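You operate a simulated robot arm through the tools that you are given. There is no shell and no other tool.

You are at the controls of a simulated robot arm. One attempt, no reset.

Task
Fit the insert that the green card names into socket 57 and check the plate.
Fine: slide the red bar to FREE first and back to HOLD before you press CHECK. Where these are worked on the way, their far stop is far enough and under half their travel is too little: red bar.

Only the result counts: the job must be done as asked and must still hold three seconds after the hand-in. Knocking over, shifting, dropping, spilling or breaking anything else fails it.

Robot
A 7-joint arm with a two-finger parallel gripper, fixed in place. Base frame: the origin is at the foot of the arm, x ahead of it, y to its left, z up; the work surface is at about z = 820. Lengths are in mm, angles in degrees, forces in N, time in s.
With the tool pointing down near the work surface it reaches from about 420 to 900 mm from the base axis. Its first joint turns from -143.0 to 143.0 degrees. Payload 3 kg.
Tool frame: the origin (TCP) lies between the finger pads and is the grasp point; the fingertips stand 30 mm ahead of it; z points along the fingers, y is the line along which they close. The gripper opens to 94 mm. The fingers are 28 mm wide and 10 mm thick; the gripper's body (50 by 96 mm) begins 55 mm behind the TCP.
Orientation is told as [roll, pitch, yaw] about the base's x, y, z axes, in that order, counted from this pose: with the fingers straight down and closing along the base's y, the tool's x points along the base's -x, its y along +y and its z along -z.

Tools
- The arm moves only by the tool move_arm. Its argument "deltas" is a list of rows, each a list of 2 entries, a list of its own where there are three numbers: the shift along the tool's x, y, z in cm, then the turn, a rotation vector about the tool's x, y, z in degrees. In form: [[[x, y, z], [ax, ay, az]], ...]. A call has 1 to 20 rows; each row is the pose to reach, as a shift and turn from the pose commanded when the call began, along the tool's axes at that moment. "gripper" is the finger opening in cm, from 0 to 9.4, set as the call begins (left out, the last holds). Rows are played at 5 a second. More than 50 mm and 8.6 degrees between two rows, or a gripper value outside its range, and nothing of the call is played. A pose out of reach is approached as far as the arm can. The call stops where the force on the tool passes 60 N (or 10 N more than at its start, if that is more) or the arm is blocked; 0.2 s more then pass. The fingers move at their own pace (about 72 mm/s each) and stop on an object; they squeeze with about 31 N. The grip force told is the motor's: it shows also when the fingers shut on nothing. Time passes only in rows, and 0.2 s behind the last, so rows that repeat a pose let the fingers close. The reply holds the time, the measured pose of the TCP, the force on the tool along the base axes, the opening and the grip force, in the units named above and with some noise, with the torque about the TCP (base axes, N m) and any sound that the robot's microphone picked up.
- Cameras (640 x 400 px; columns grow to the right, rows downward): "scene" is fixed at [54.8, -502.6, 1405.9]; the picture's right is [0.68, -0.74, 0.00], its down [-0.28, -0.26, -0.93] and it looks along [0.68, 0.63, -0.38] (base axes); focal length 329 px, centre (320, 200). "wrist" rides on the gripper at [76, 14, -103] in the tool frame; the picture's right is [-0.18, 0.98, 0.00], its down [-0.75, -0.14, -0.64] and it looks along [-0.63, -0.12, 0.77] (tool axes); focal length 243 px, centre (320, 200). There is no depth. A picture from a camera that has moved, and an enlarged one, comes with that camera's place and axes in the base frame and with its lens. The place of the scene camera against the robot may be out by one fixed shift of up to 12 mm in any direction.
- grab_frame(camera): a new picture of that camera. It takes no simulated time.
- enlarge(camera, box): a new picture of the part [left, top, right, bottom] of that camera's present view, enlarged. It takes no simulated time.
- sign_off(): hands the job in; it is judged then, once.

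Places have to be worked out from the pictures, the camera data and where the tool is seen. Open the gripper and draw the arm clear of the work before you hand the job in, unless the task says otherwise.

The tools are called after "Request:" as name(argument=value, ...) on one line, values as JSON. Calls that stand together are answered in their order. move_arm: Moves the arm, as the interface text tells. Its arguments: {"type":"object","properties":{"deltas":{"type":"array","items":{"type":"array"}},"gripper":{"type":"number"}},"required":["deltas"]} The other tools are called the same way: grab_frame (camera) takes a picture; enlarge (camera, box) takes an enlarged picture of a part of a camera's view; sign_off () hands the job in.

At the start:

```text
clock: 0.0
tcp_pos: [544.5, 354.8, 1186.2]
tcp_rot: [0.0, 0.0, 0.0]
contact_force: [0.3, 0.0, 0.1]
ft_torque: [-0.01, 0.0, -0.01]
opening: 94.1
grasp_force: 0.0
```

scene: 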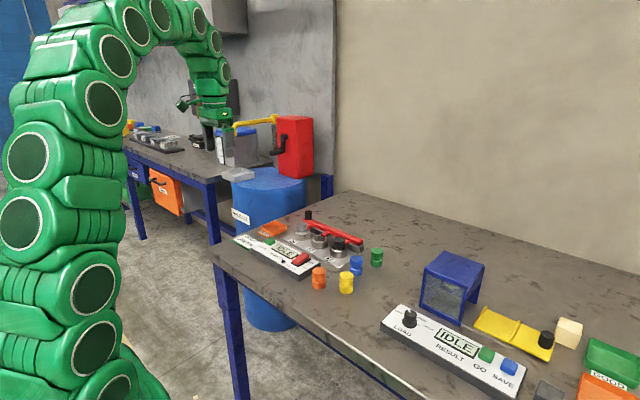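
wrist: 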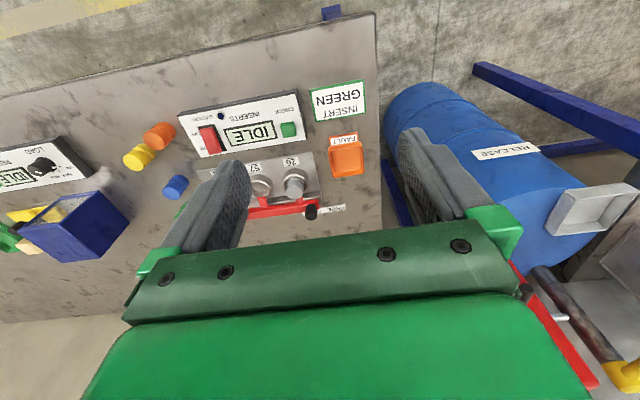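

The card by the plate seems to read "INSERT GREEN"; I enlarge both views to see the plate, the red bar and the sockets.

Request:
enlarge(camera="scene", box=[220, 195, 400, 307])

Request:
enlarge(camera="wrist", box=[120, 60, 400, 235])

```text
3.56 times, centred on (310, 251) of scene
camera zoom: at [54.8, -502.6, 1405.9], right [0.68, -0.74, 0.0], down [-0.28, -0.26, -0.93], along [0.68, 0.63, -0.38], focal length 1169 px, centre (356, 19)
```

zoom: 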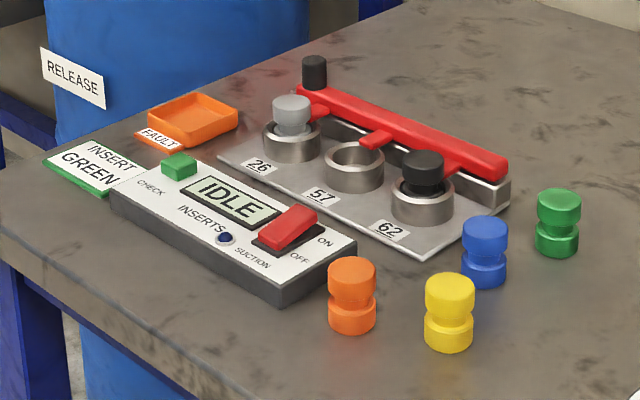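

```text
2.29 times, centred on (260, 148) of wrist
camera zoom: at [468.0, 369.1, 1288.3], right [0.18, 0.98, 0.0], down [0.75, -0.14, 0.64], along [0.63, -0.12, -0.77], focal length 555 px, centre (457, 320)
```

zoom: 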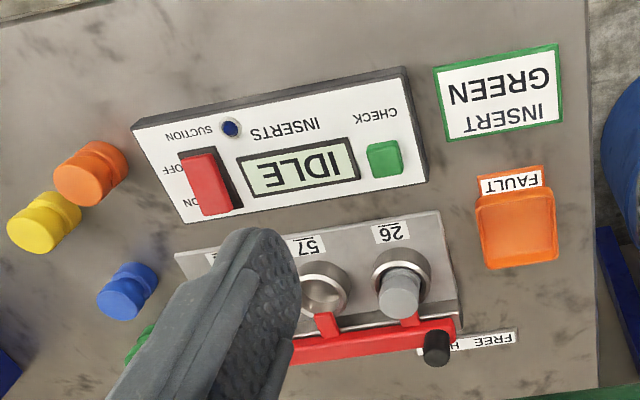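

The card names GREEN. I move the wrist camera over toward the plate for a clearer look at the sockets, the bar and the inserts.

Request:
move_arm(deltas=[[[0, -4, 0.5], [0, 0, 0]], [[0, -8, 1], [0, 0, 0]], [[0, -12, 1.5], [0, 0, 0]], [[0, -16, 2], [0, 0, 0]], [[0, -19, 2], [0, 0, 0]], [[0, -19, 2], [0, 0, 0]]])

Request:
grab_frame(camera="wrist")

Request:
grab_frame(camera="scene")

```text
clock: 1.4
tcp_pos: [543.1, 165.1, 1166.1]
tcp_rot: [0.1, -0.1, 0.0]
contact_force: [0.6, -0.5, -0.1]
ft_torque: [0.01, 0.0, -0.01]
opening: 94.0
grasp_force: 0.1
```

```text
taken
camera wrist: at [467.6, 179.8, 1268.1], right [0.18, 0.98, 0.0], down [0.75, -0.14, 0.64], along [0.63, -0.12, -0.77], focal length 243 px, centre (320, 200)
```

wrist: 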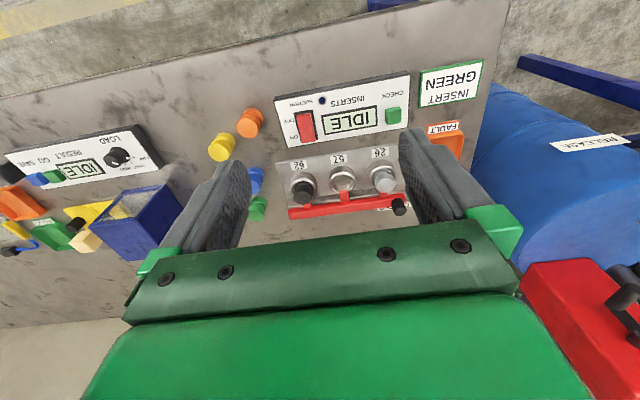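

```text
taken
```

scene: 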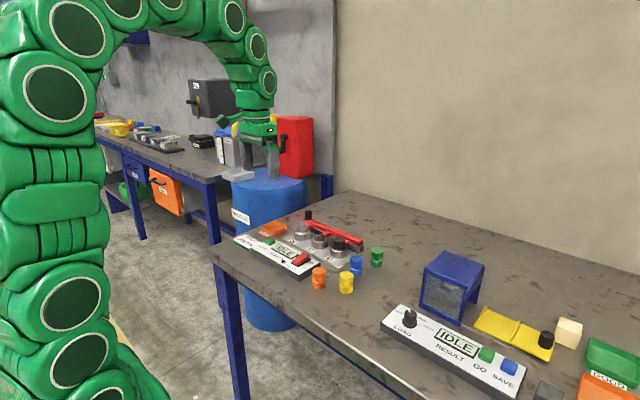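

Good view between the fingers. I enlarge it for precise pixel positions.

Request:
enlarge(camera="wrist", box=[200, 60, 500, 247])

Request:
enlarge(camera="wrist", box=[270, 130, 430, 230])

Request:
enlarge(camera="scene", box=[270, 200, 398, 280])

```text
2.13 times, centred on (350, 154) of wrist
camera zoom: at [467.6, 179.8, 1268.1], right [0.18, 0.98, 0.0], down [0.75, -0.14, 0.64], along [0.63, -0.12, -0.77], focal length 518 px, centre (256, 299)
```

zoom: 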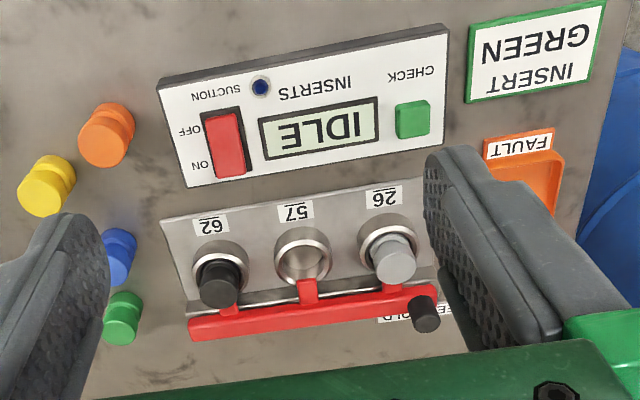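

```text
4.00 times, centred on (350, 180) of wrist
camera zoom: at [467.6, 179.8, 1268.1], right [0.18, 0.98, 0.0], down [0.75, -0.14, 0.64], along [0.63, -0.12, -0.77], focal length 970 px, centre (200, 280)
```

zoom: 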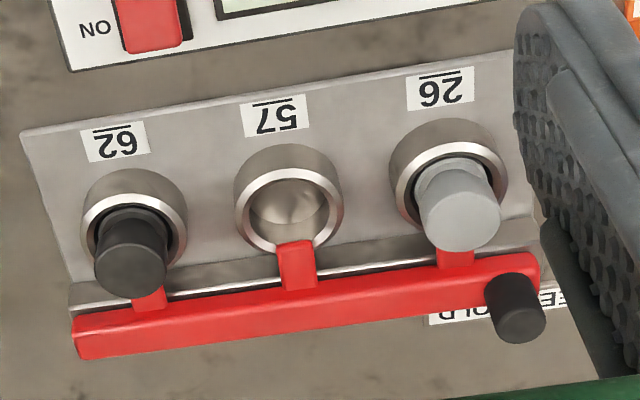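

```text
5.00 times, centred on (334, 240) of scene
camera zoom: at [54.8, -502.6, 1405.9], right [0.68, -0.74, 0.0], down [-0.28, -0.26, -0.93], along [0.68, 0.63, -0.38], focal length 1644 px, centre (250, 0)
```

zoom: 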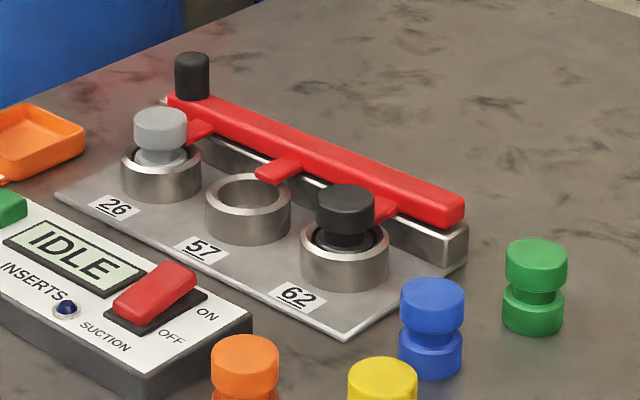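

Triangulating the two wrist views puts socket 57 at about (772, 171, rim 850), the bar knob at about (832, 281, top 898) and the green insert at about (815, −33). FREE is on the +y side. I move above the knob and look again.

Request:
move_arm(deltas=[[[-3.4, 1.3, 2], [0, 0, 0]], [[-6.8, 2.6, 4], [0, 0, 0]], [[-10.2, 3.9, 6], [0, 0, 0]], [[-13.6, 5.2, 8], [0, 0, 0]], [[-17, 6.5, 10], [0, 0, 0]], [[-20.4, 7.8, 12], [0, 0, 0]], [[-23.8, 9.1, 14], [0, 0, 0]], [[-27.2, 10.5, 16], [0, 0, 0]], [[-27.2, 10.5, 16], [0, 0, 0]]], gripper=6)

Request:
grab_frame(camera="wrist")

Request:
grab_frame(camera="scene")

```text
clock: 3.4
tcp_pos: [816.8, 271.0, 1005.2]
tcp_rot: [0.1, 0.0, 0.0]
contact_force: [0.6, 0.1, -0.1]
ft_torque: [0.0, 0.01, -0.01]
opening: 60.0
grasp_force: 0.1
```

```text
taken
camera wrist: at [741.2, 285.3, 1107.9], right [0.18, 0.98, 0.0], down [0.75, -0.14, 0.64], along [0.63, -0.12, -0.77], focal length 243 px, centre (320, 200)
```

wrist: 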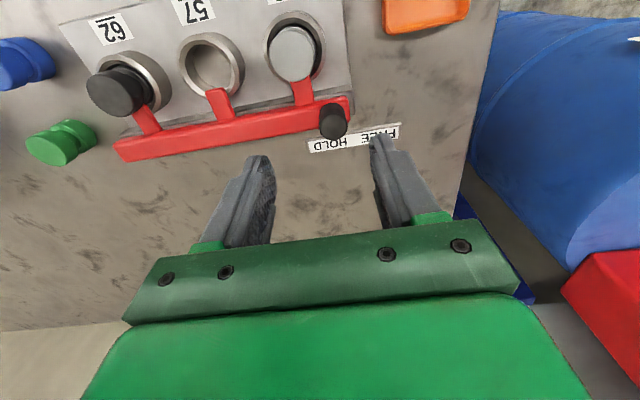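

```text
taken
```

scene: 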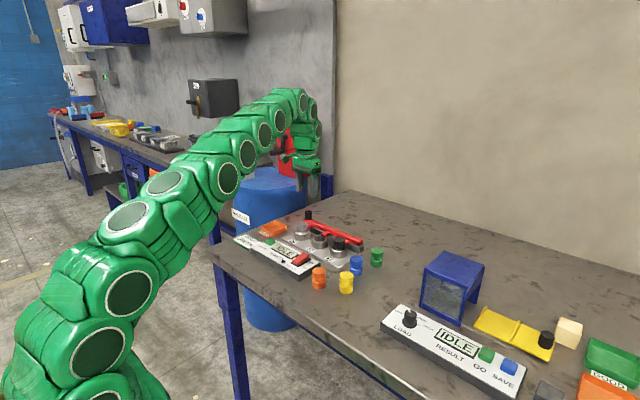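

The knob still computes to about (833, 281). I enlarge to see the bar, the HOLD/FREE scale and the tabs.

Request:
enlarge(camera="wrist", box=[60, 0, 420, 225])

Request:
enlarge(camera="wrist", box=[260, 70, 420, 170])

```text
1.78 times, centred on (240, 112) of wrist
camera zoom: at [741.2, 285.3, 1107.9], right [0.18, 0.98, 0.0], down [0.75, -0.14, 0.64], along [0.63, -0.12, -0.77], focal length 431 px, centre (462, 356)
```

zoom: 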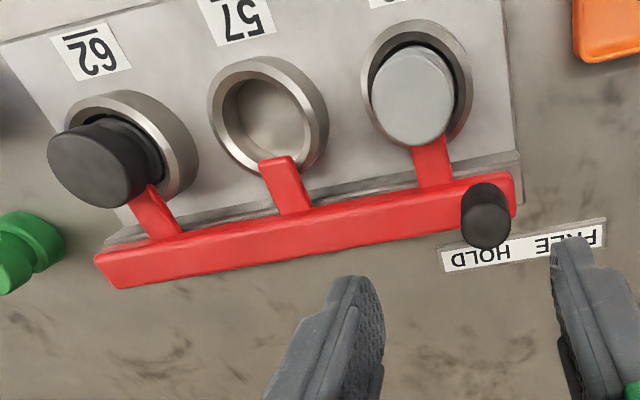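

```text
4.00 times, centred on (340, 120) of wrist
camera zoom: at [741.2, 285.3, 1107.9], right [0.18, 0.98, 0.0], down [0.75, -0.14, 0.64], along [0.63, -0.12, -0.77], focal length 970 px, centre (240, 520)
```

zoom: 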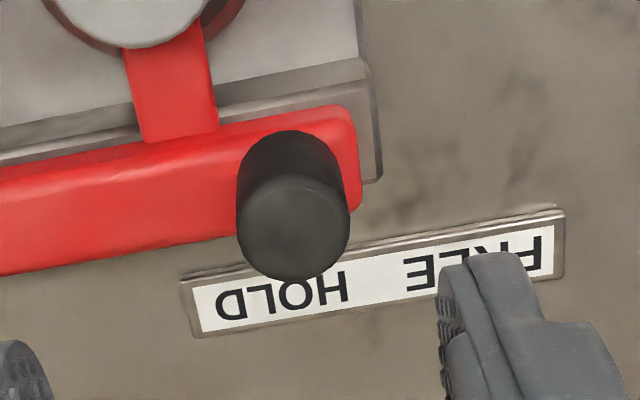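

The rail runs along base y, within about 1°. I test reach above knob height first, going to (833, 281, 940), then to y≈330, and coming back.

Request:
move_arm(deltas=[[[-1.0, 0.6, 3.5], [0, 0, 0]], [[-1.65, 1.1, 6.6], [0, 0, 0]], [[-1.65, 3.5, 6.6], [0, 0, 0]], [[-1.65, 6.0, 6.6], [0, 0, 0]], [[-1.65, 6.0, 6.6], [0, 0, 0]]], gripper=6)

Request:
grab_frame(camera="wrist")

```text
clock: 4.6
tcp_pos: [834.1, 327.7, 938.8]
tcp_rot: [-0.1, 0.1, 0.0]
contact_force: [0.6, 0.7, -0.5]
ft_torque: [0.01, -0.02, 0.01]
opening: 59.9
grasp_force: 0.0
```

```text
taken
camera wrist: at [756.8, 343.1, 1041.9], right [0.18, 0.98, 0.0], down [0.75, -0.14, 0.64], along [0.63, -0.12, -0.77], focal length 243 px, centre (320, 200)
```

wrist: 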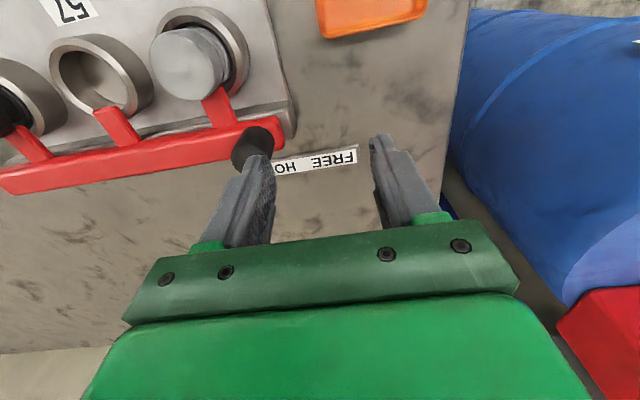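

Reach is fine there. I go back above the knob and look between the fingers.

Request:
move_arm(deltas=[[[0.1, -2.4, 0], [0, 0, 0]], [[0.2, -4.8, 0], [0, 0, 0]], [[0.2, -4.8, 0], [0, 0, 0]]])

Request:
enlarge(camera="wrist", box=[160, 50, 480, 250])

```text
clock: 5.4
tcp_pos: [830.1, 279.0, 940.1]
tcp_rot: [0.1, 0.1, 0.0]
contact_force: [-0.1, -0.5, -0.1]
ft_torque: [0.01, 0.0, -0.03]
opening: 60.1
grasp_force: 0.0
```

```text
2.00 times, centred on (320, 150) of wrist
camera zoom: at [753.9, 294.5, 1043.0], right [0.18, 0.98, 0.0], down [0.75, -0.14, 0.64], along [0.63, -0.12, -0.77], focal length 485 px, centre (320, 300)
```

zoom: 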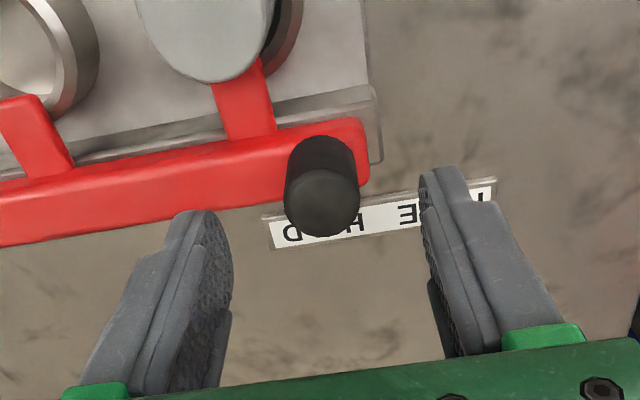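

Knob top centre is about (832, 281, 898), the bar top is about z 872, and the knob is about 25 mm wide. I lower so the tips reach about z 880, then close on the knob.

Request:
move_arm(deltas=[[[-0.15, 0.2, 1.0], [0, 0, 0]], [[-0.15, 0.2, 2.0], [0, 0, 0]], [[-0.15, 0.2, 3.0], [0, 0, 0]], [[-0.15, 0.2, 3.0], [0, 0, 0]]])

Request:
enlarge(camera="wrist", box=[160, 50, 480, 250])

```text
clock: 6.4
tcp_pos: [832.5, 283.0, 911.3]
tcp_rot: [0.0, -0.1, -0.1]
contact_force: [-0.3, -0.9, 0.7]
ft_torque: [0.02, -0.02, -0.05]
opening: 59.9
grasp_force: 0.1
```

```text
2.00 times, centred on (320, 150) of wrist
camera zoom: at [755.6, 297.1, 1013.5], right [0.18, 0.98, 0.0], down [0.75, -0.14, 0.64], along [0.63, -0.12, -0.77], focal length 485 px, centre (320, 300)
```

zoom: 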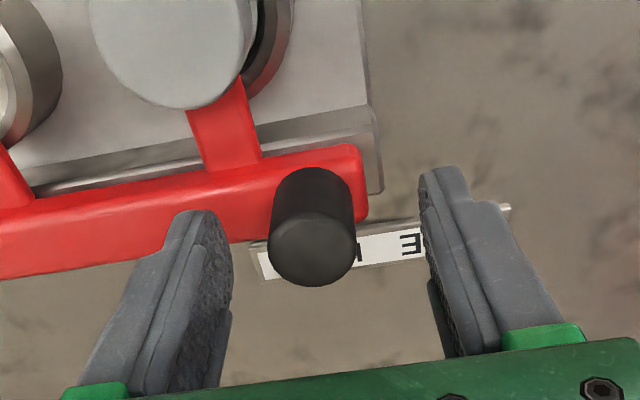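

The knob sits between the fingers, about 2 mm off centre. I correct that and close.

Request:
move_arm(deltas=[[[0.05, -0.2, 0.05], [0, 0, 0]], [[0.05, -0.2, 0.05], [0, 0, 0]], [[0.05, -0.2, 0.05], [0, 0, 0]], [[0.05, -0.2, 0.05], [0, 0, 0]], [[0.05, -0.2, 0.05], [0, 0, 0]]], gripper=1.5)

```text
clock: 7.6
tcp_pos: [831.7, 281.2, 908.3]
tcp_rot: [0.0, 0.0, 0.0]
contact_force: [1.6, -2.6, 3.2]
ft_torque: [0.33, 0.11, -0.01]
opening: 25.3
grasp_force: 45.0
```

The knob is gripped at 25 mm. I drag it toward +y in small steps and watch for the stop.

Request:
move_arm(deltas=[[[0, 0.5, 0], [0, 0, 0]], [[0, 1.0, 0], [0, 0, 0]], [[0, 1.5, 0], [0, 0, 0]], [[0, 2.0, 0], [0, 0, 0]], [[0, 2.5, 0], [0, 0, 0]], [[0, 3.0, 0], [0, 0, 0]]])

Request:
enlarge(camera="wrist", box=[60, 0, 420, 225])

```text
clock: 9.0
tcp_pos: [831.9, 311.9, 909.2]
tcp_rot: [0.1, -0.2, -0.1]
contact_force: [-9.0, -0.3, 25.6]
ft_torque: [-0.34, 0.2, 0.01]
opening: 25.4
grasp_force: 45.3
```

```text
1.78 times, centred on (240, 112) of wrist
camera zoom: at [755.5, 326.7, 1012.0], right [0.18, 0.98, 0.0], down [0.75, -0.14, 0.64], along [0.63, -0.12, -0.77], focal length 431 px, centre (462, 356)
```

zoom: 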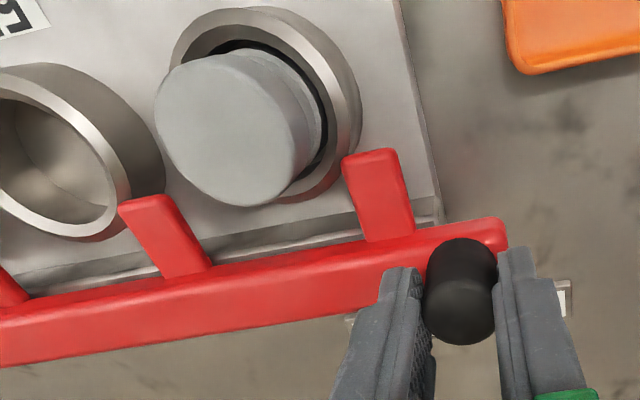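

The bar has slid 30 mm with little resistance along y. I continue toward the stop, with a small relief for the side and vertical load.

Request:
move_arm(deltas=[[[0.1, 0.4, -0.1], [0, 0, 0]], [[0.1, 0.8, -0.1], [0, 0, 0]], [[0.1, 1.2, -0.1], [0, 0, 0]], [[0.1, 1.6, -0.1], [0, 0, 0]], [[0.1, 2.0, -0.1], [0, 0, 0]]])

Request:
enlarge(camera="wrist", box=[60, 0, 420, 225])

```text
clock: 10.2
tcp_pos: [831.8, 323.1, 909.4]
tcp_rot: [-0.6, 0.5, -0.6]
contact_force: [-8.4, -8.8, 0.2]
ft_torque: [0.35, 0.43, -0.11]
opening: 25.2
grasp_force: 45.1
stopped in row 5: the force on the tool passed its limit at 67 N (the readings are from after the stop); the commanded pose is now the measured one
```

```text
1.78 times, centred on (240, 112) of wrist
camera zoom: at [756.6, 338.9, 1012.3], right [0.2, 0.98, -0.01], down [0.76, -0.14, 0.64], along [0.62, -0.13, -0.77], focal length 431 px, centre (462, 356)
```

zoom: 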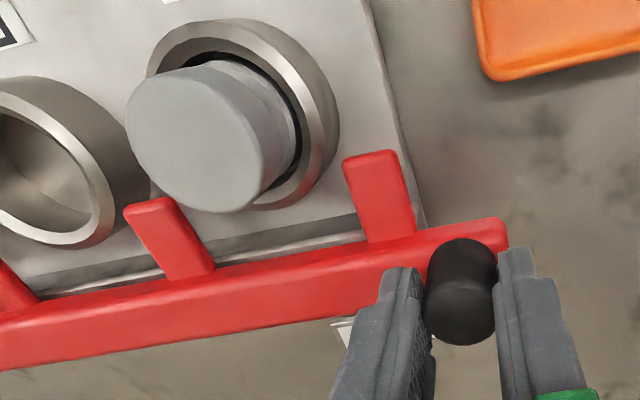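

The bar has hit its stop at y≈323, about 42 mm of travel. I open the fingers and lift clear.

Request:
move_arm(deltas=[[[0, 0, 0], [0, 0, 0]], [[0, 0, 0], [0, 0, 0]], [[0, 0, -1], [0.6, 0.5, -0.6]], [[0, 0, -3], [0.6, 0.5, -0.6]], [[0, 0, -6], [0.6, 0.5, -0.6]], [[0, 0, -9], [0.6, 0.5, -0.6]]], gripper=6)

Request:
enlarge(camera="wrist", box=[60, 0, 420, 225])

Request:
enlarge(camera="scene", box=[220, 195, 400, 307])

```text
clock: 11.7
tcp_pos: [825.0, 320.5, 987.6]
tcp_rot: [-1.1, 0.9, 0.0]
contact_force: [0.7, -0.6, 0.8]
ft_torque: [0.01, 0.01, 0.01]
opening: 59.7
grasp_force: 0.2
out of reach, approached as far as the arm can: row 6
```

```text
1.78 times, centred on (240, 112) of wrist
camera zoom: at [749.7, 336.6, 1090.0], right [0.18, 0.98, -0.02], down [0.76, -0.13, 0.63], along [0.62, -0.13, -0.77], focal length 431 px, centre (462, 356)
```

zoom: 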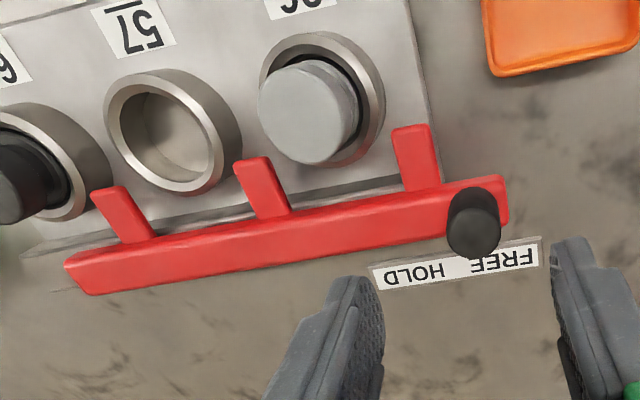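

```text
3.56 times, centred on (310, 251) of scene
camera zoom: at [54.8, -502.6, 1405.9], right [0.68, -0.74, 0.0], down [-0.28, -0.26, -0.93], along [0.68, 0.63, -0.38], focal length 1169 px, centre (356, 19)
```

zoom: 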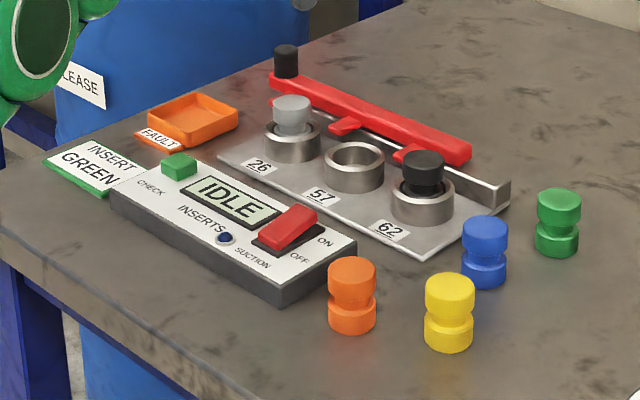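

The bar is at FREE and the tabs are clear of the sockets. I level the tool and travel at height to above the green insert.

Request:
move_arm(deltas=[[[1.0, -2, 0], [-1.1, -0.9, 0]], [[2, -6, 0], [-1.1, -0.9, 0]], [[3, -10, 0], [-1.1, -0.9, 0]], [[3, -14, 0], [-1.1, -0.9, 0]], [[3, -18, 0], [-1.1, -0.9, 0]], [[3, -22, 0], [-1.1, -0.9, 0]], [[3, -26, 0], [-1.1, -0.9, 0]], [[3, -30, 0], [-1.1, -0.9, 0]], [[3, -35, 0], [-1.1, -0.9, 0]], [[3, -35, 0], [-1.1, -0.9, 0]]], gripper=7)

Request:
grab_frame(camera="wrist")

```text
clock: 13.8
tcp_pos: [792.0, -31.1, 992.0]
tcp_rot: [-0.1, 0.0, 0.1]
contact_force: [0.8, 0.2, 0.0]
ft_torque: [0.02, -0.02, 0.01]
opening: 70.2
grasp_force: 0.1
```

```text
taken
camera wrist: at [716.1, -15.6, 1094.4], right [0.18, 0.98, 0.0], down [0.75, -0.14, 0.64], along [0.63, -0.12, -0.77], focal length 243 px, centre (320, 200)
```

wrist: 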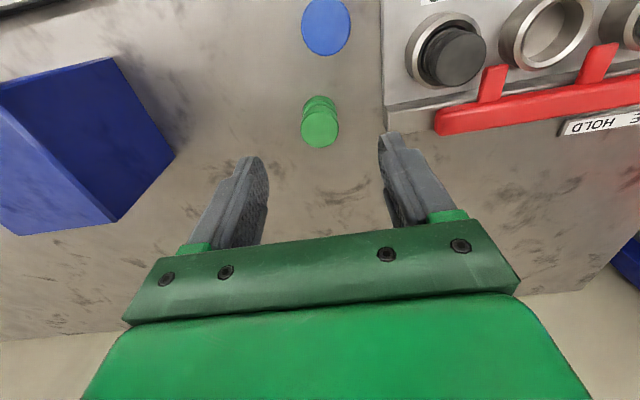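

Request:
enlarge(camera="wrist", box=[240, 60, 400, 160])

Request:
enlarge(camera="wrist", box=[380, 0, 640, 162])

```text
4.00 times, centred on (320, 110) of wrist
camera zoom: at [716.1, -15.6, 1094.4], right [0.18, 0.98, 0.0], down [0.75, -0.14, 0.64], along [0.63, -0.12, -0.77], focal length 970 px, centre (320, 560)
```

zoom: 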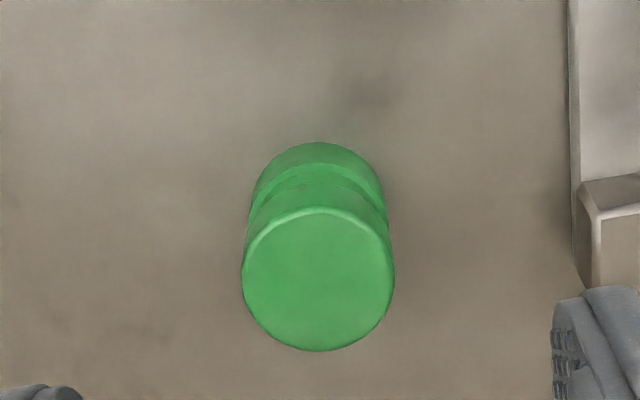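

```text
2.46 times, centred on (510, 81) of wrist
camera zoom: at [716.1, -15.6, 1094.4], right [0.18, 0.98, 0.0], down [0.75, -0.14, 0.64], along [0.63, -0.12, -0.77], focal length 597 px, centre (-148, 493)
```

zoom: 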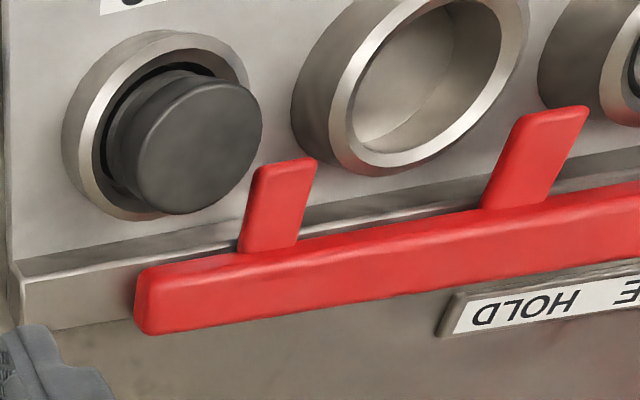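

The green insert is at about (815, −34), with its top at z≈866, a diameter of about 38 mm and upper flange z≈848–866. I lower to just above it with the fingers at 7 cm and recheck.

Request:
move_arm(deltas=[[[-0.8, -0.1, 2.5], [0, 0, 0]], [[-1.6, -0.2, 5], [0, 0, 0]], [[-2.28, -0.34, 7.6], [0, 0, 0]], [[-2.28, -0.34, 7.6], [0, 0, 0]]], gripper=7)

Request:
enlarge(camera="wrist", box=[200, 80, 440, 230])

```text
clock: 14.8
tcp_pos: [815.4, -33.9, 916.2]
tcp_rot: [-0.1, -0.1, 0.1]
contact_force: [-0.4, 0.1, -0.3]
ft_torque: [-0.01, 0.02, -0.02]
opening: 70.1
grasp_force: 0.0
```

```text
2.67 times, centred on (320, 155) of wrist
camera zoom: at [738.9, -19.3, 1019.1], right [0.18, 0.98, 0.0], down [0.75, -0.14, 0.64], along [0.63, -0.12, -0.77], focal length 647 px, centre (320, 320)
```

zoom: 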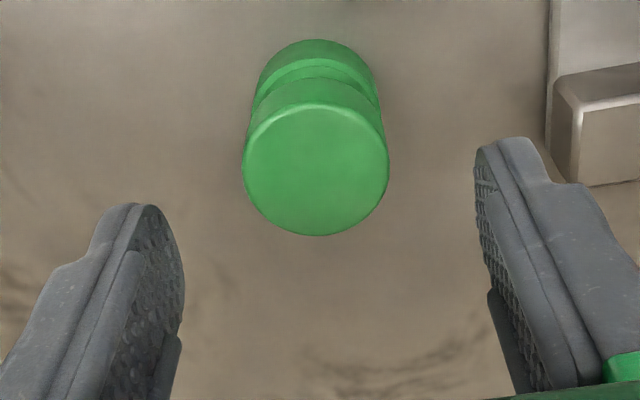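

The recheck gives (814.3, −34.3). I descend so the tips reach about z 849 (TCP 879) and close on the upper flange.

Request:
move_arm(deltas=[[[0.08, -0.04, 1.3], [0, 0, 0]], [[0.08, -0.04, 2.6], [0, 0, 0]], [[0.08, -0.04, 3.7], [0, 0, 0]], [[0.08, -0.04, 3.7], [0, 0, 0]]], gripper=7)

Request:
enlarge(camera="wrist", box=[200, 80, 440, 230])

Request:
enlarge(camera="scene", box=[330, 210, 426, 270])

```text
clock: 15.8
tcp_pos: [814.2, -35.2, 876.5]
tcp_rot: [-0.1, 0.0, 0.0]
contact_force: [-0.2, 0.4, -0.4]
ft_torque: [-0.02, 0.02, -0.01]
opening: 70.1
grasp_force: 0.2
```

```text
2.67 times, centred on (320, 155) of wrist
camera zoom: at [737.7, -20.3, 980.5], right [0.18, 0.98, 0.0], down [0.75, -0.14, 0.64], along [0.63, -0.12, -0.77], focal length 647 px, centre (320, 320)
```

zoom: 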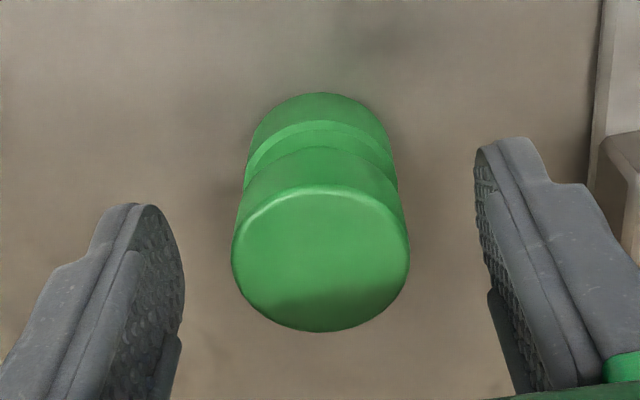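

```text
6.67 times, centred on (378, 240) of scene
camera zoom: at [54.8, -502.6, 1405.9], right [0.68, -0.74, 0.0], down [-0.28, -0.26, -0.93], along [0.68, 0.63, -0.38], focal length 2192 px, centre (-67, -67)
```

zoom: 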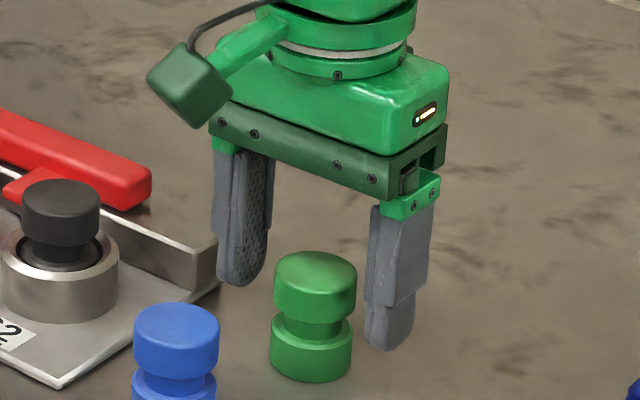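

The tips are at mid-height of the insert, just below the upper flange. Comparing with the seated black insert (about 31 mm proud of its rim), this grip will clear the socket rim. I close and lift.

Request:
move_arm(deltas=[[[0, 0.05, -0.1], [0, 0, 0]], [[0, 0.05, -0.1], [0, 0, 0]], [[0, 0.05, -0.1], [0, 0, 0]], [[0, 0.05, -0.1], [0, 0, 0]], [[0, 0.05, -0.1], [0, 0, 0]]], gripper=2.5)

Request:
enlarge(camera="wrist", box=[200, 80, 440, 230])

```text
clock: 17.1
tcp_pos: [814.9, -35.2, 879.2]
tcp_rot: [0.1, -0.1, 0.0]
contact_force: [0.0, 0.5, -0.3]
ft_torque: [0.01, 0.02, -0.03]
opening: 36.8
grasp_force: 30.7
```

```text
2.67 times, centred on (320, 155) of wrist
camera zoom: at [737.9, -20.1, 981.7], right [0.18, 0.98, 0.0], down [0.75, -0.14, 0.64], along [0.63, -0.12, -0.77], focal length 647 px, centre (320, 320)
```

zoom: 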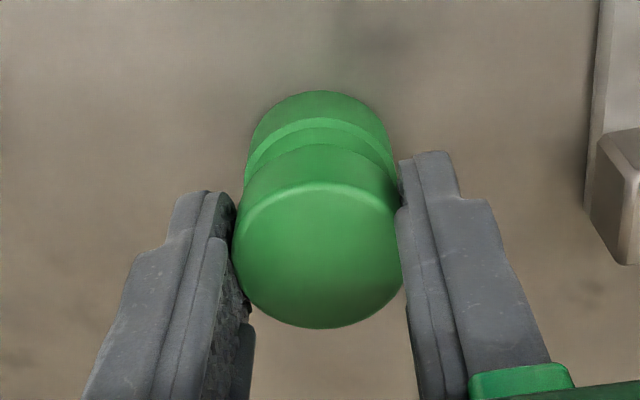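

The insert is held at 37 mm. I lift straight up, then move to a vantage beside socket 57 to measure it accurately before inserting.

Request:
move_arm(deltas=[[[0, 0, -3], [0, 0, 0]], [[0, 0, -7], [0, 0, 0]], [[1, 2, -10.5], [0, 0, 0]], [[3, 5, -12], [0, 0, 0]], [[5, 9, -12], [0, 0, 0]], [[7.5, 12, -12], [0, 0, 0]], [[7.5, 13, -12], [0, 0, 0]], [[7.5, 13, -12], [0, 0, 0]]], gripper=2.5)

Request:
grab_frame(camera="wrist")

Request:
enlarge(camera="wrist", box=[310, 60, 470, 160])

```text
clock: 18.9
tcp_pos: [738.8, 95.6, 999.6]
tcp_rot: [-0.1, -0.1, -0.1]
contact_force: [0.1, 0.8, -1.0]
ft_torque: [-0.01, -0.02, -0.01]
opening: 36.7
grasp_force: 31.6
```

```text
taken
camera wrist: at [662.4, 110.1, 1102.6], right [0.18, 0.98, 0.0], down [0.75, -0.14, 0.64], along [0.63, -0.12, -0.77], focal length 243 px, centre (320, 200)
```

wrist: 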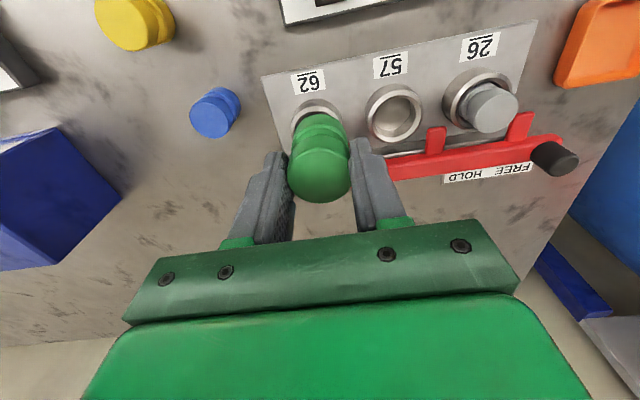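

```text
4.00 times, centred on (390, 110) of wrist
camera zoom: at [662.4, 110.1, 1102.6], right [0.18, 0.98, 0.0], down [0.75, -0.14, 0.64], along [0.63, -0.12, -0.77], focal length 970 px, centre (40, 560)
```

zoom: 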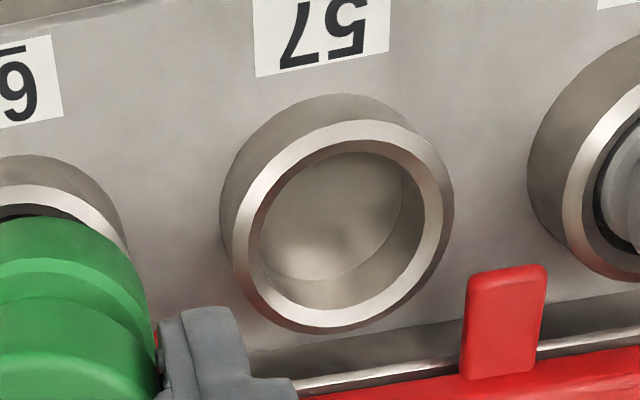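

Socket 57 recomputes to (772.0, 171.2, rim 851), matching the earlier views. I measure how the held insert sits relative to the TCP.

Request:
enlarge(camera="wrist", box=[240, 100, 400, 200])

Request:
enlarge(camera="scene", box=[240, 170, 400, 270])

```text
4.00 times, centred on (320, 150) of wrist
camera zoom: at [662.4, 110.1, 1102.6], right [0.18, 0.98, 0.0], down [0.75, -0.14, 0.64], along [0.63, -0.12, -0.77], focal length 970 px, centre (320, 400)
```

zoom: 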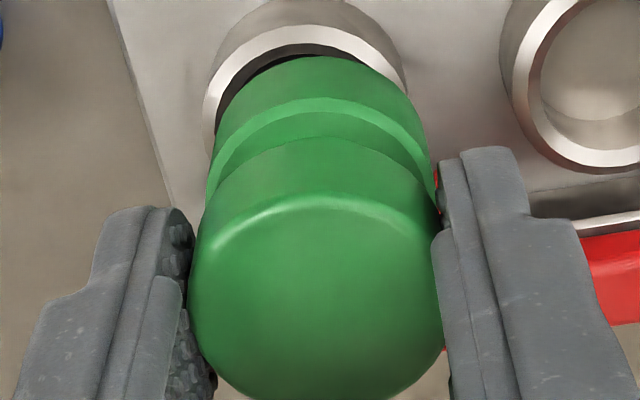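

```text
4.00 times, centred on (320, 220) of scene
camera zoom: at [54.8, -502.6, 1405.9], right [0.68, -0.74, 0.0], down [-0.28, -0.26, -0.93], along [0.68, 0.63, -0.38], focal length 1315 px, centre (320, 120)
```

zoom: 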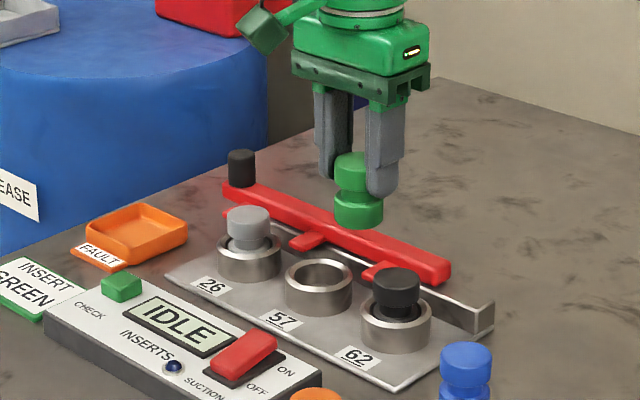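

The insert sits about +1 mm in x from the TCP, with its bottom about 60 mm below it. I move above socket 57, then lower to just above the rim and check alignment.

Request:
move_arm(deltas=[[[-1.5, 3.5, 0], [0, 0, 0]], [[-3.0, 7.0, 0], [0, 0, 0]], [[-3.24, 7.56, 2], [0, 0, 0]], [[-3.24, 7.56, 5], [0, 0, 0]], [[-3.24, 7.56, 7.0], [0, 0, 0]], [[-3.24, 7.56, 7.0], [0, 0, 0]]], gripper=2.5)

Request:
enlarge(camera="wrist", box=[220, 60, 420, 185])

Request:
enlarge(camera="scene", box=[270, 190, 366, 250])

```text
clock: 20.2
tcp_pos: [769.7, 171.9, 929.7]
tcp_rot: [-0.1, 0.0, 0.0]
contact_force: [0.8, -0.3, -0.2]
ft_torque: [0.01, 0.03, 0.02]
opening: 36.6
grasp_force: 30.6
```

```text
3.20 times, centred on (320, 122) of wrist
camera zoom: at [693.6, 186.7, 1032.8], right [0.18, 0.98, 0.0], down [0.75, -0.14, 0.64], along [0.63, -0.12, -0.77], focal length 776 px, centre (320, 448)
```

zoom: 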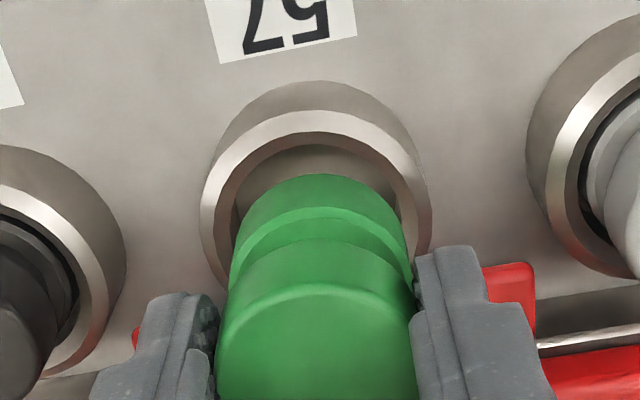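

```text
6.67 times, centred on (318, 220) of scene
camera zoom: at [54.8, -502.6, 1405.9], right [0.68, -0.74, 0.0], down [-0.28, -0.26, -0.93], along [0.68, 0.63, -0.38], focal length 2192 px, centre (333, 67)
```

zoom: 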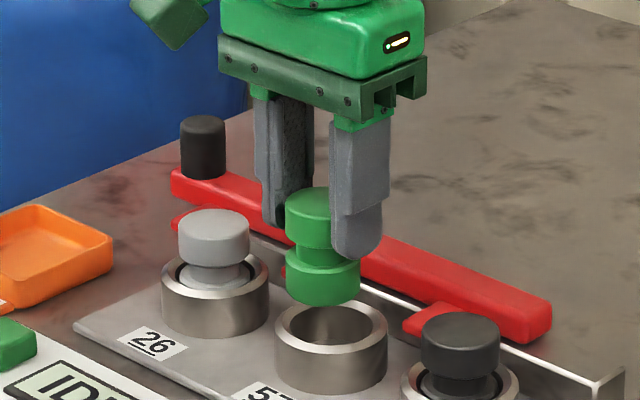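

Comparing in the picture, the insert is about 1.5 mm short in x and 0.6 mm high in y relative to the socket. I correct that and lower it gently into the mouth.

Request:
move_arm(deltas=[[[-0.15, -0.06, 0], [0, 0, 0]], [[-0.15, -0.06, 0.8], [0, 0, 0]], [[-0.15, -0.06, 1.4], [0, 0, 0]], [[-0.15, -0.06, 1.8], [0, 0, 0]], [[-0.15, -0.06, 2.1], [0, 0, 0]], [[-0.15, -0.06, 2.4], [0, 0, 0]]], gripper=2.5)

Request:
enlarge(camera="wrist", box=[220, 60, 420, 185])

Request:
enlarge(camera="scene", box=[270, 190, 366, 250])

```text
clock: 21.6
tcp_pos: [773.7, 171.3, 904.9]
tcp_rot: [0.0, 0.0, 0.0]
contact_force: [1.0, 0.3, -0.1]
ft_torque: [0.01, -0.01, 0.01]
opening: 36.7
grasp_force: 31.0
```

```text
3.20 times, centred on (320, 122) of wrist
camera zoom: at [696.8, 185.9, 1007.7], right [0.18, 0.98, 0.0], down [0.75, -0.14, 0.64], along [0.63, -0.12, -0.77], focal length 776 px, centre (320, 448)
```

zoom: 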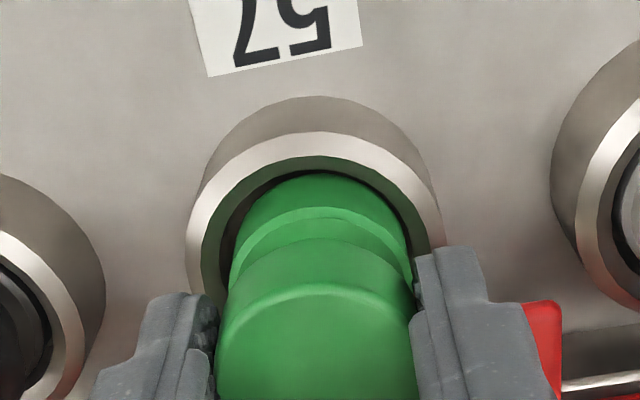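

```text
6.67 times, centred on (318, 220) of scene
camera zoom: at [54.8, -502.6, 1405.9], right [0.68, -0.74, 0.0], down [-0.28, -0.26, -0.93], along [0.68, 0.63, -0.38], focal length 2192 px, centre (333, 67)
```

zoom: 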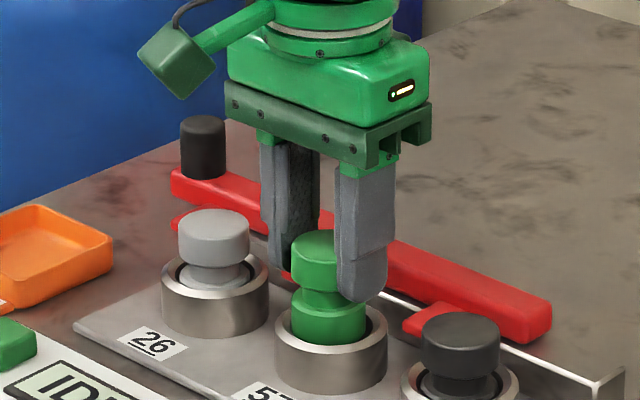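

There's no contact and the insert is inside the mouth. Both views suggest a shift of about 0.9 mm toward −y. I correct and keep lowering.

Request:
move_arm(deltas=[[[-0.02, -0.09, 0], [0, 0, 0]], [[-0.02, -0.09, 0.2], [0, 0, 0]], [[-0.02, -0.09, 0.4], [0, 0, 0]], [[-0.02, -0.09, 0.6], [0, 0, 0]], [[-0.02, -0.09, 0.8], [0, 0, 0]]], gripper=2.5)

Request:
enlarge(camera="wrist", box=[220, 60, 420, 185])

Request:
enlarge(camera="scene", box=[270, 190, 366, 250])

```text
clock: 22.9
tcp_pos: [773.9, 170.3, 898.3]
tcp_rot: [0.0, -0.2, 0.1]
contact_force: [-0.6, -0.7, 0.1]
ft_torque: [0.03, 0.01, 0.02]
opening: 36.6
grasp_force: 30.8
```

```text
3.20 times, centred on (320, 122) of wrist
camera zoom: at [696.9, 184.7, 1001.1], right [0.18, 0.98, 0.0], down [0.75, -0.14, 0.64], along [0.63, -0.12, -0.77], focal length 776 px, centre (320, 448)
```

zoom: 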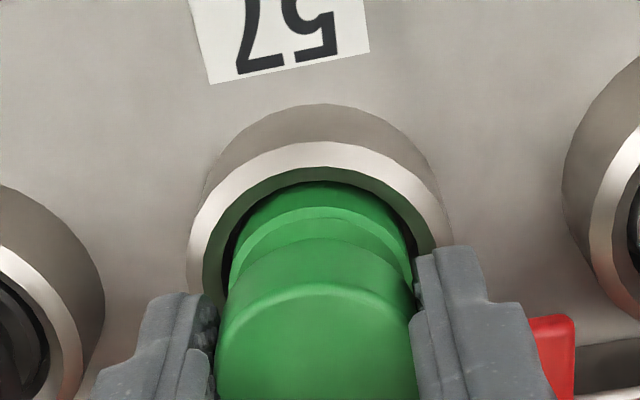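

```text
6.67 times, centred on (318, 220) of scene
camera zoom: at [54.8, -502.6, 1405.9], right [0.68, -0.74, 0.0], down [-0.28, -0.26, -0.93], along [0.68, 0.63, -0.38], focal length 2192 px, centre (333, 67)
```

zoom: 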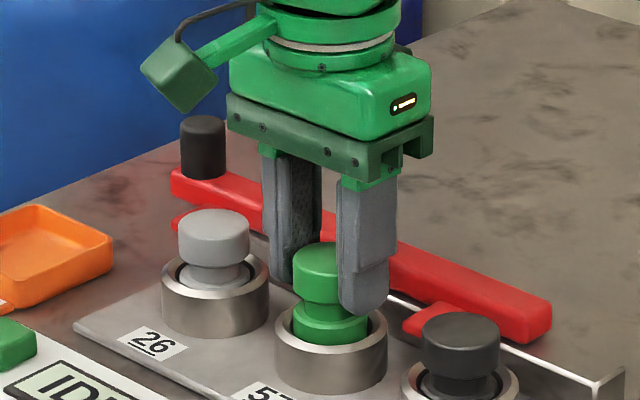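

Alignment is good. Compared with the seated grey insert, about 8 mm more depth is needed. I continue down in 2 mm steps.

Request:
move_arm(deltas=[[[0, 0, 0.2], [0, 0, 0]], [[0, 0, 0.4], [0, 0, 0]], [[0, 0, 0.6], [0, 0, 0]], [[0, 0, 0.75], [0, 0, 0]]], gripper=2.5)

Request:
enlarge(camera="scene", box=[270, 190, 366, 250])

Request:
enlarge(camera="wrist", box=[220, 60, 420, 185])

```text
clock: 23.9
tcp_pos: [773.5, 169.4, 890.0]
tcp_rot: [-0.1, -0.2, 0.1]
contact_force: [0.4, 0.0, -1.0]
ft_torque: [-0.02, -0.02, 0.0]
opening: 36.6
grasp_force: 30.7
```

```text
6.67 times, centred on (318, 220) of scene
camera zoom: at [54.8, -502.6, 1405.9], right [0.68, -0.74, 0.0], down [-0.28, -0.26, -0.93], along [0.68, 0.63, -0.38], focal length 2192 px, centre (333, 67)
```

zoom: 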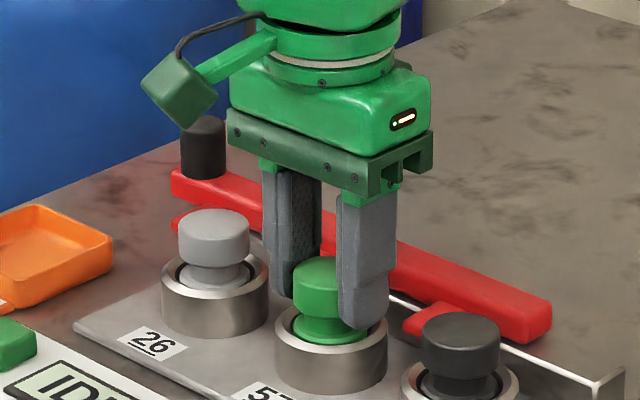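

```text
3.20 times, centred on (320, 122) of wrist
camera zoom: at [696.9, 184.8, 993.0], right [0.18, 0.98, 0.0], down [0.75, -0.14, 0.64], along [0.63, -0.12, -0.77], focal length 776 px, centre (320, 448)
```

zoom: 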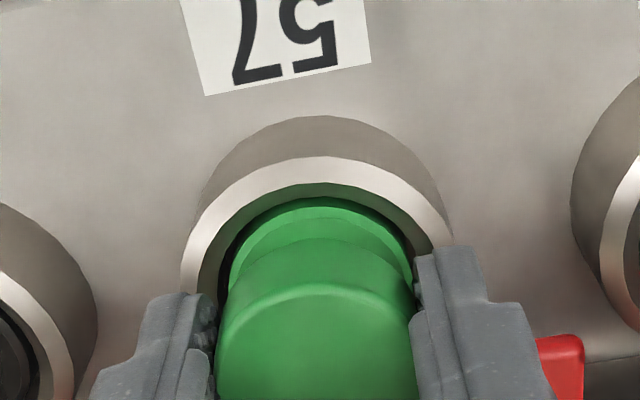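

Still no contact. I continue in 1 mm steps.

Request:
move_arm(deltas=[[[0, 0, 0.1], [0, 0, 0]], [[0, 0, 0.2], [0, 0, 0]], [[0, 0, 0.3], [0, 0, 0]], [[0, 0, 0.3], [0, 0, 0]]], gripper=2.5)

```text
clock: 24.9
tcp_pos: [775.0, 170.2, 888.3]
tcp_rot: [0.1, -0.2, 0.0]
contact_force: [-3.4, 0.4, 25.9]
ft_torque: [-0.01, 0.13, -0.01]
opening: 36.7
grasp_force: 31.3
```

There's an upward reaction of 26 N, so the insert has bottomed. I check that it's fully seated and not caught on the edge.

Request:
enlarge(camera="scene", box=[270, 190, 366, 250])

Request:
enlarge(camera="wrist", box=[220, 60, 420, 185])

```text
6.67 times, centred on (318, 220) of scene
camera zoom: at [54.8, -502.6, 1405.9], right [0.68, -0.74, 0.0], down [-0.28, -0.26, -0.93], along [0.68, 0.63, -0.38], focal length 2192 px, centre (333, 67)
```

zoom: 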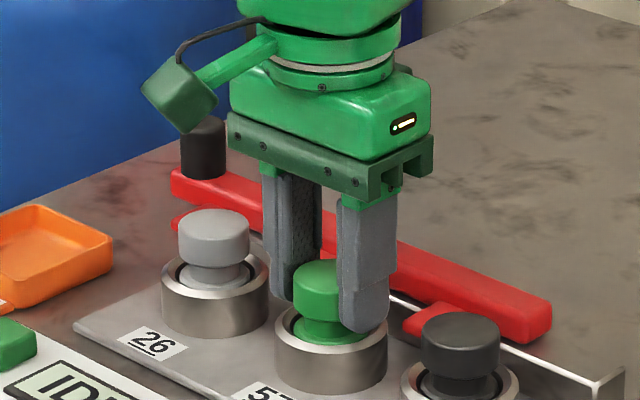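

```text
3.20 times, centred on (320, 122) of wrist
camera zoom: at [696.8, 184.6, 990.8], right [0.18, 0.98, 0.0], down [0.75, -0.14, 0.64], along [0.63, -0.12, -0.76], focal length 776 px, centre (320, 448)
```

zoom: 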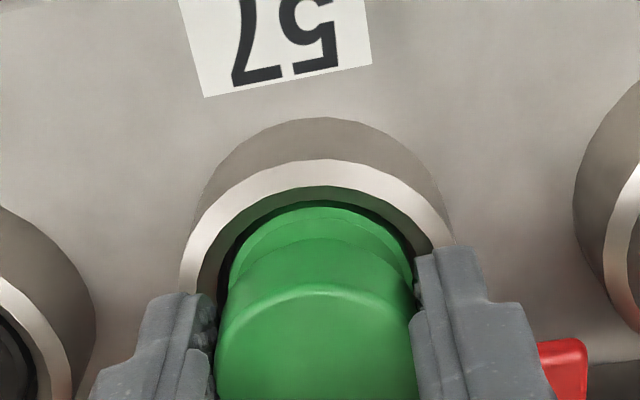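

The green insert is seated at the same depth as its neighbour. I open only to 4.4 cm, to stay off the red tabs, and lift straight off.

Request:
move_arm(deltas=[[[0, 0, -0.15], [0, 0, 0]], [[0, 0, -0.15], [0, 0, 0]], [[0, 0, -0.3], [0, 0, 0]], [[0, 0, -1.0], [0, 0, 0]], [[0, 0, -2.0], [0, 0, 0]], [[0, 0, -4.0], [0, 0, 0]], [[0, 0, -7.0], [0, 0, 0]]], gripper=4.4)

Request:
enlarge(camera="scene", box=[250, 190, 378, 270])

Request:
enlarge(camera="wrist", box=[160, 20, 480, 220])

```text
clock: 26.4
tcp_pos: [774.5, 170.0, 955.7]
tcp_rot: [0.0, -0.1, 0.0]
contact_force: [-0.3, 0.1, 1.0]
ft_torque: [-0.01, -0.03, 0.01]
opening: 43.7
grasp_force: 0.1
```

```text
5.00 times, centred on (314, 230) of scene
camera zoom: at [54.8, -502.6, 1405.9], right [0.68, -0.74, 0.0], down [-0.28, -0.26, -0.93], along [0.68, 0.63, -0.38], focal length 1644 px, centre (350, 50)
```

zoom: 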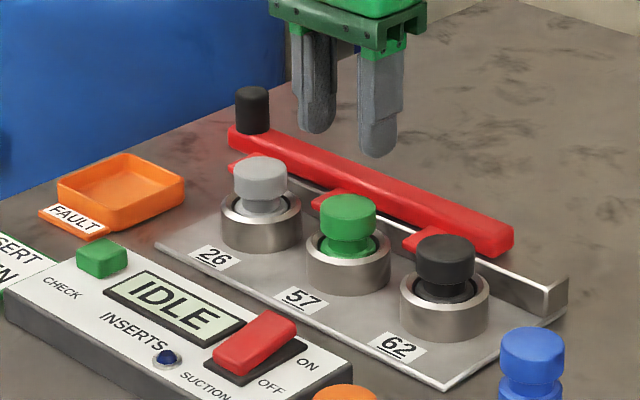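

```text
2.00 times, centred on (320, 120) of wrist
camera zoom: at [697.3, 184.9, 1059.4], right [0.18, 0.98, 0.0], down [0.75, -0.14, 0.64], along [0.63, -0.12, -0.77], focal length 485 px, centre (320, 360)
```

zoom: 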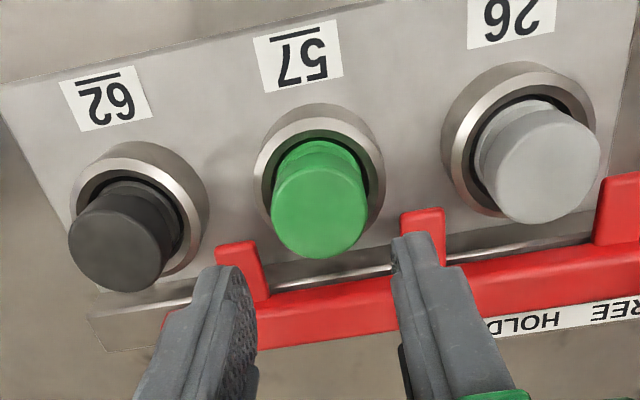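

All three inserts sit alike. Now I go to the knob at its FREE position, about (832, 323), with the fingers opened to 6 cm.

Request:
move_arm(deltas=[[[-1.0, 3, -1], [0, 0, 0]], [[-2.5, 7, -1], [0, 0, 0]], [[-4, 11, -0.5], [0, 0, 0]], [[-5.7, 15.2, 0.8], [0, 0, 0]], [[-5.7, 15.2, 1.0], [0, 0, 0]]], gripper=6)

Request:
enlarge(camera="wrist", box=[160, 50, 480, 250])

```text
clock: 27.6
tcp_pos: [828.7, 322.4, 945.3]
tcp_rot: [0.0, 0.1, 0.0]
contact_force: [-0.6, 0.1, -0.1]
ft_torque: [-0.03, 0.01, -0.02]
opening: 59.9
grasp_force: 0.2
```

```text
2.00 times, centred on (320, 150) of wrist
camera zoom: at [752.3, 337.2, 1047.7], right [0.18, 0.98, 0.0], down [0.75, -0.14, 0.64], along [0.63, -0.12, -0.77], focal length 485 px, centre (320, 300)
```

zoom: 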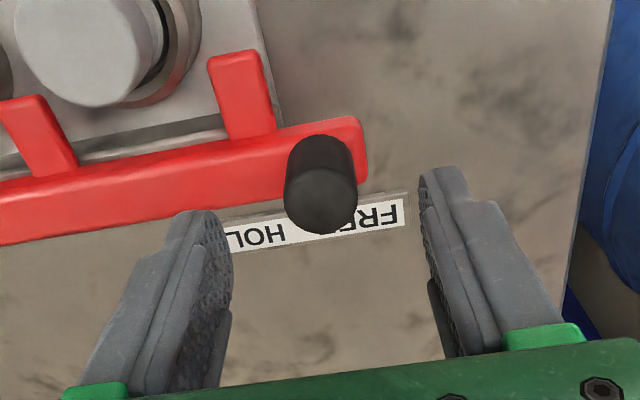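

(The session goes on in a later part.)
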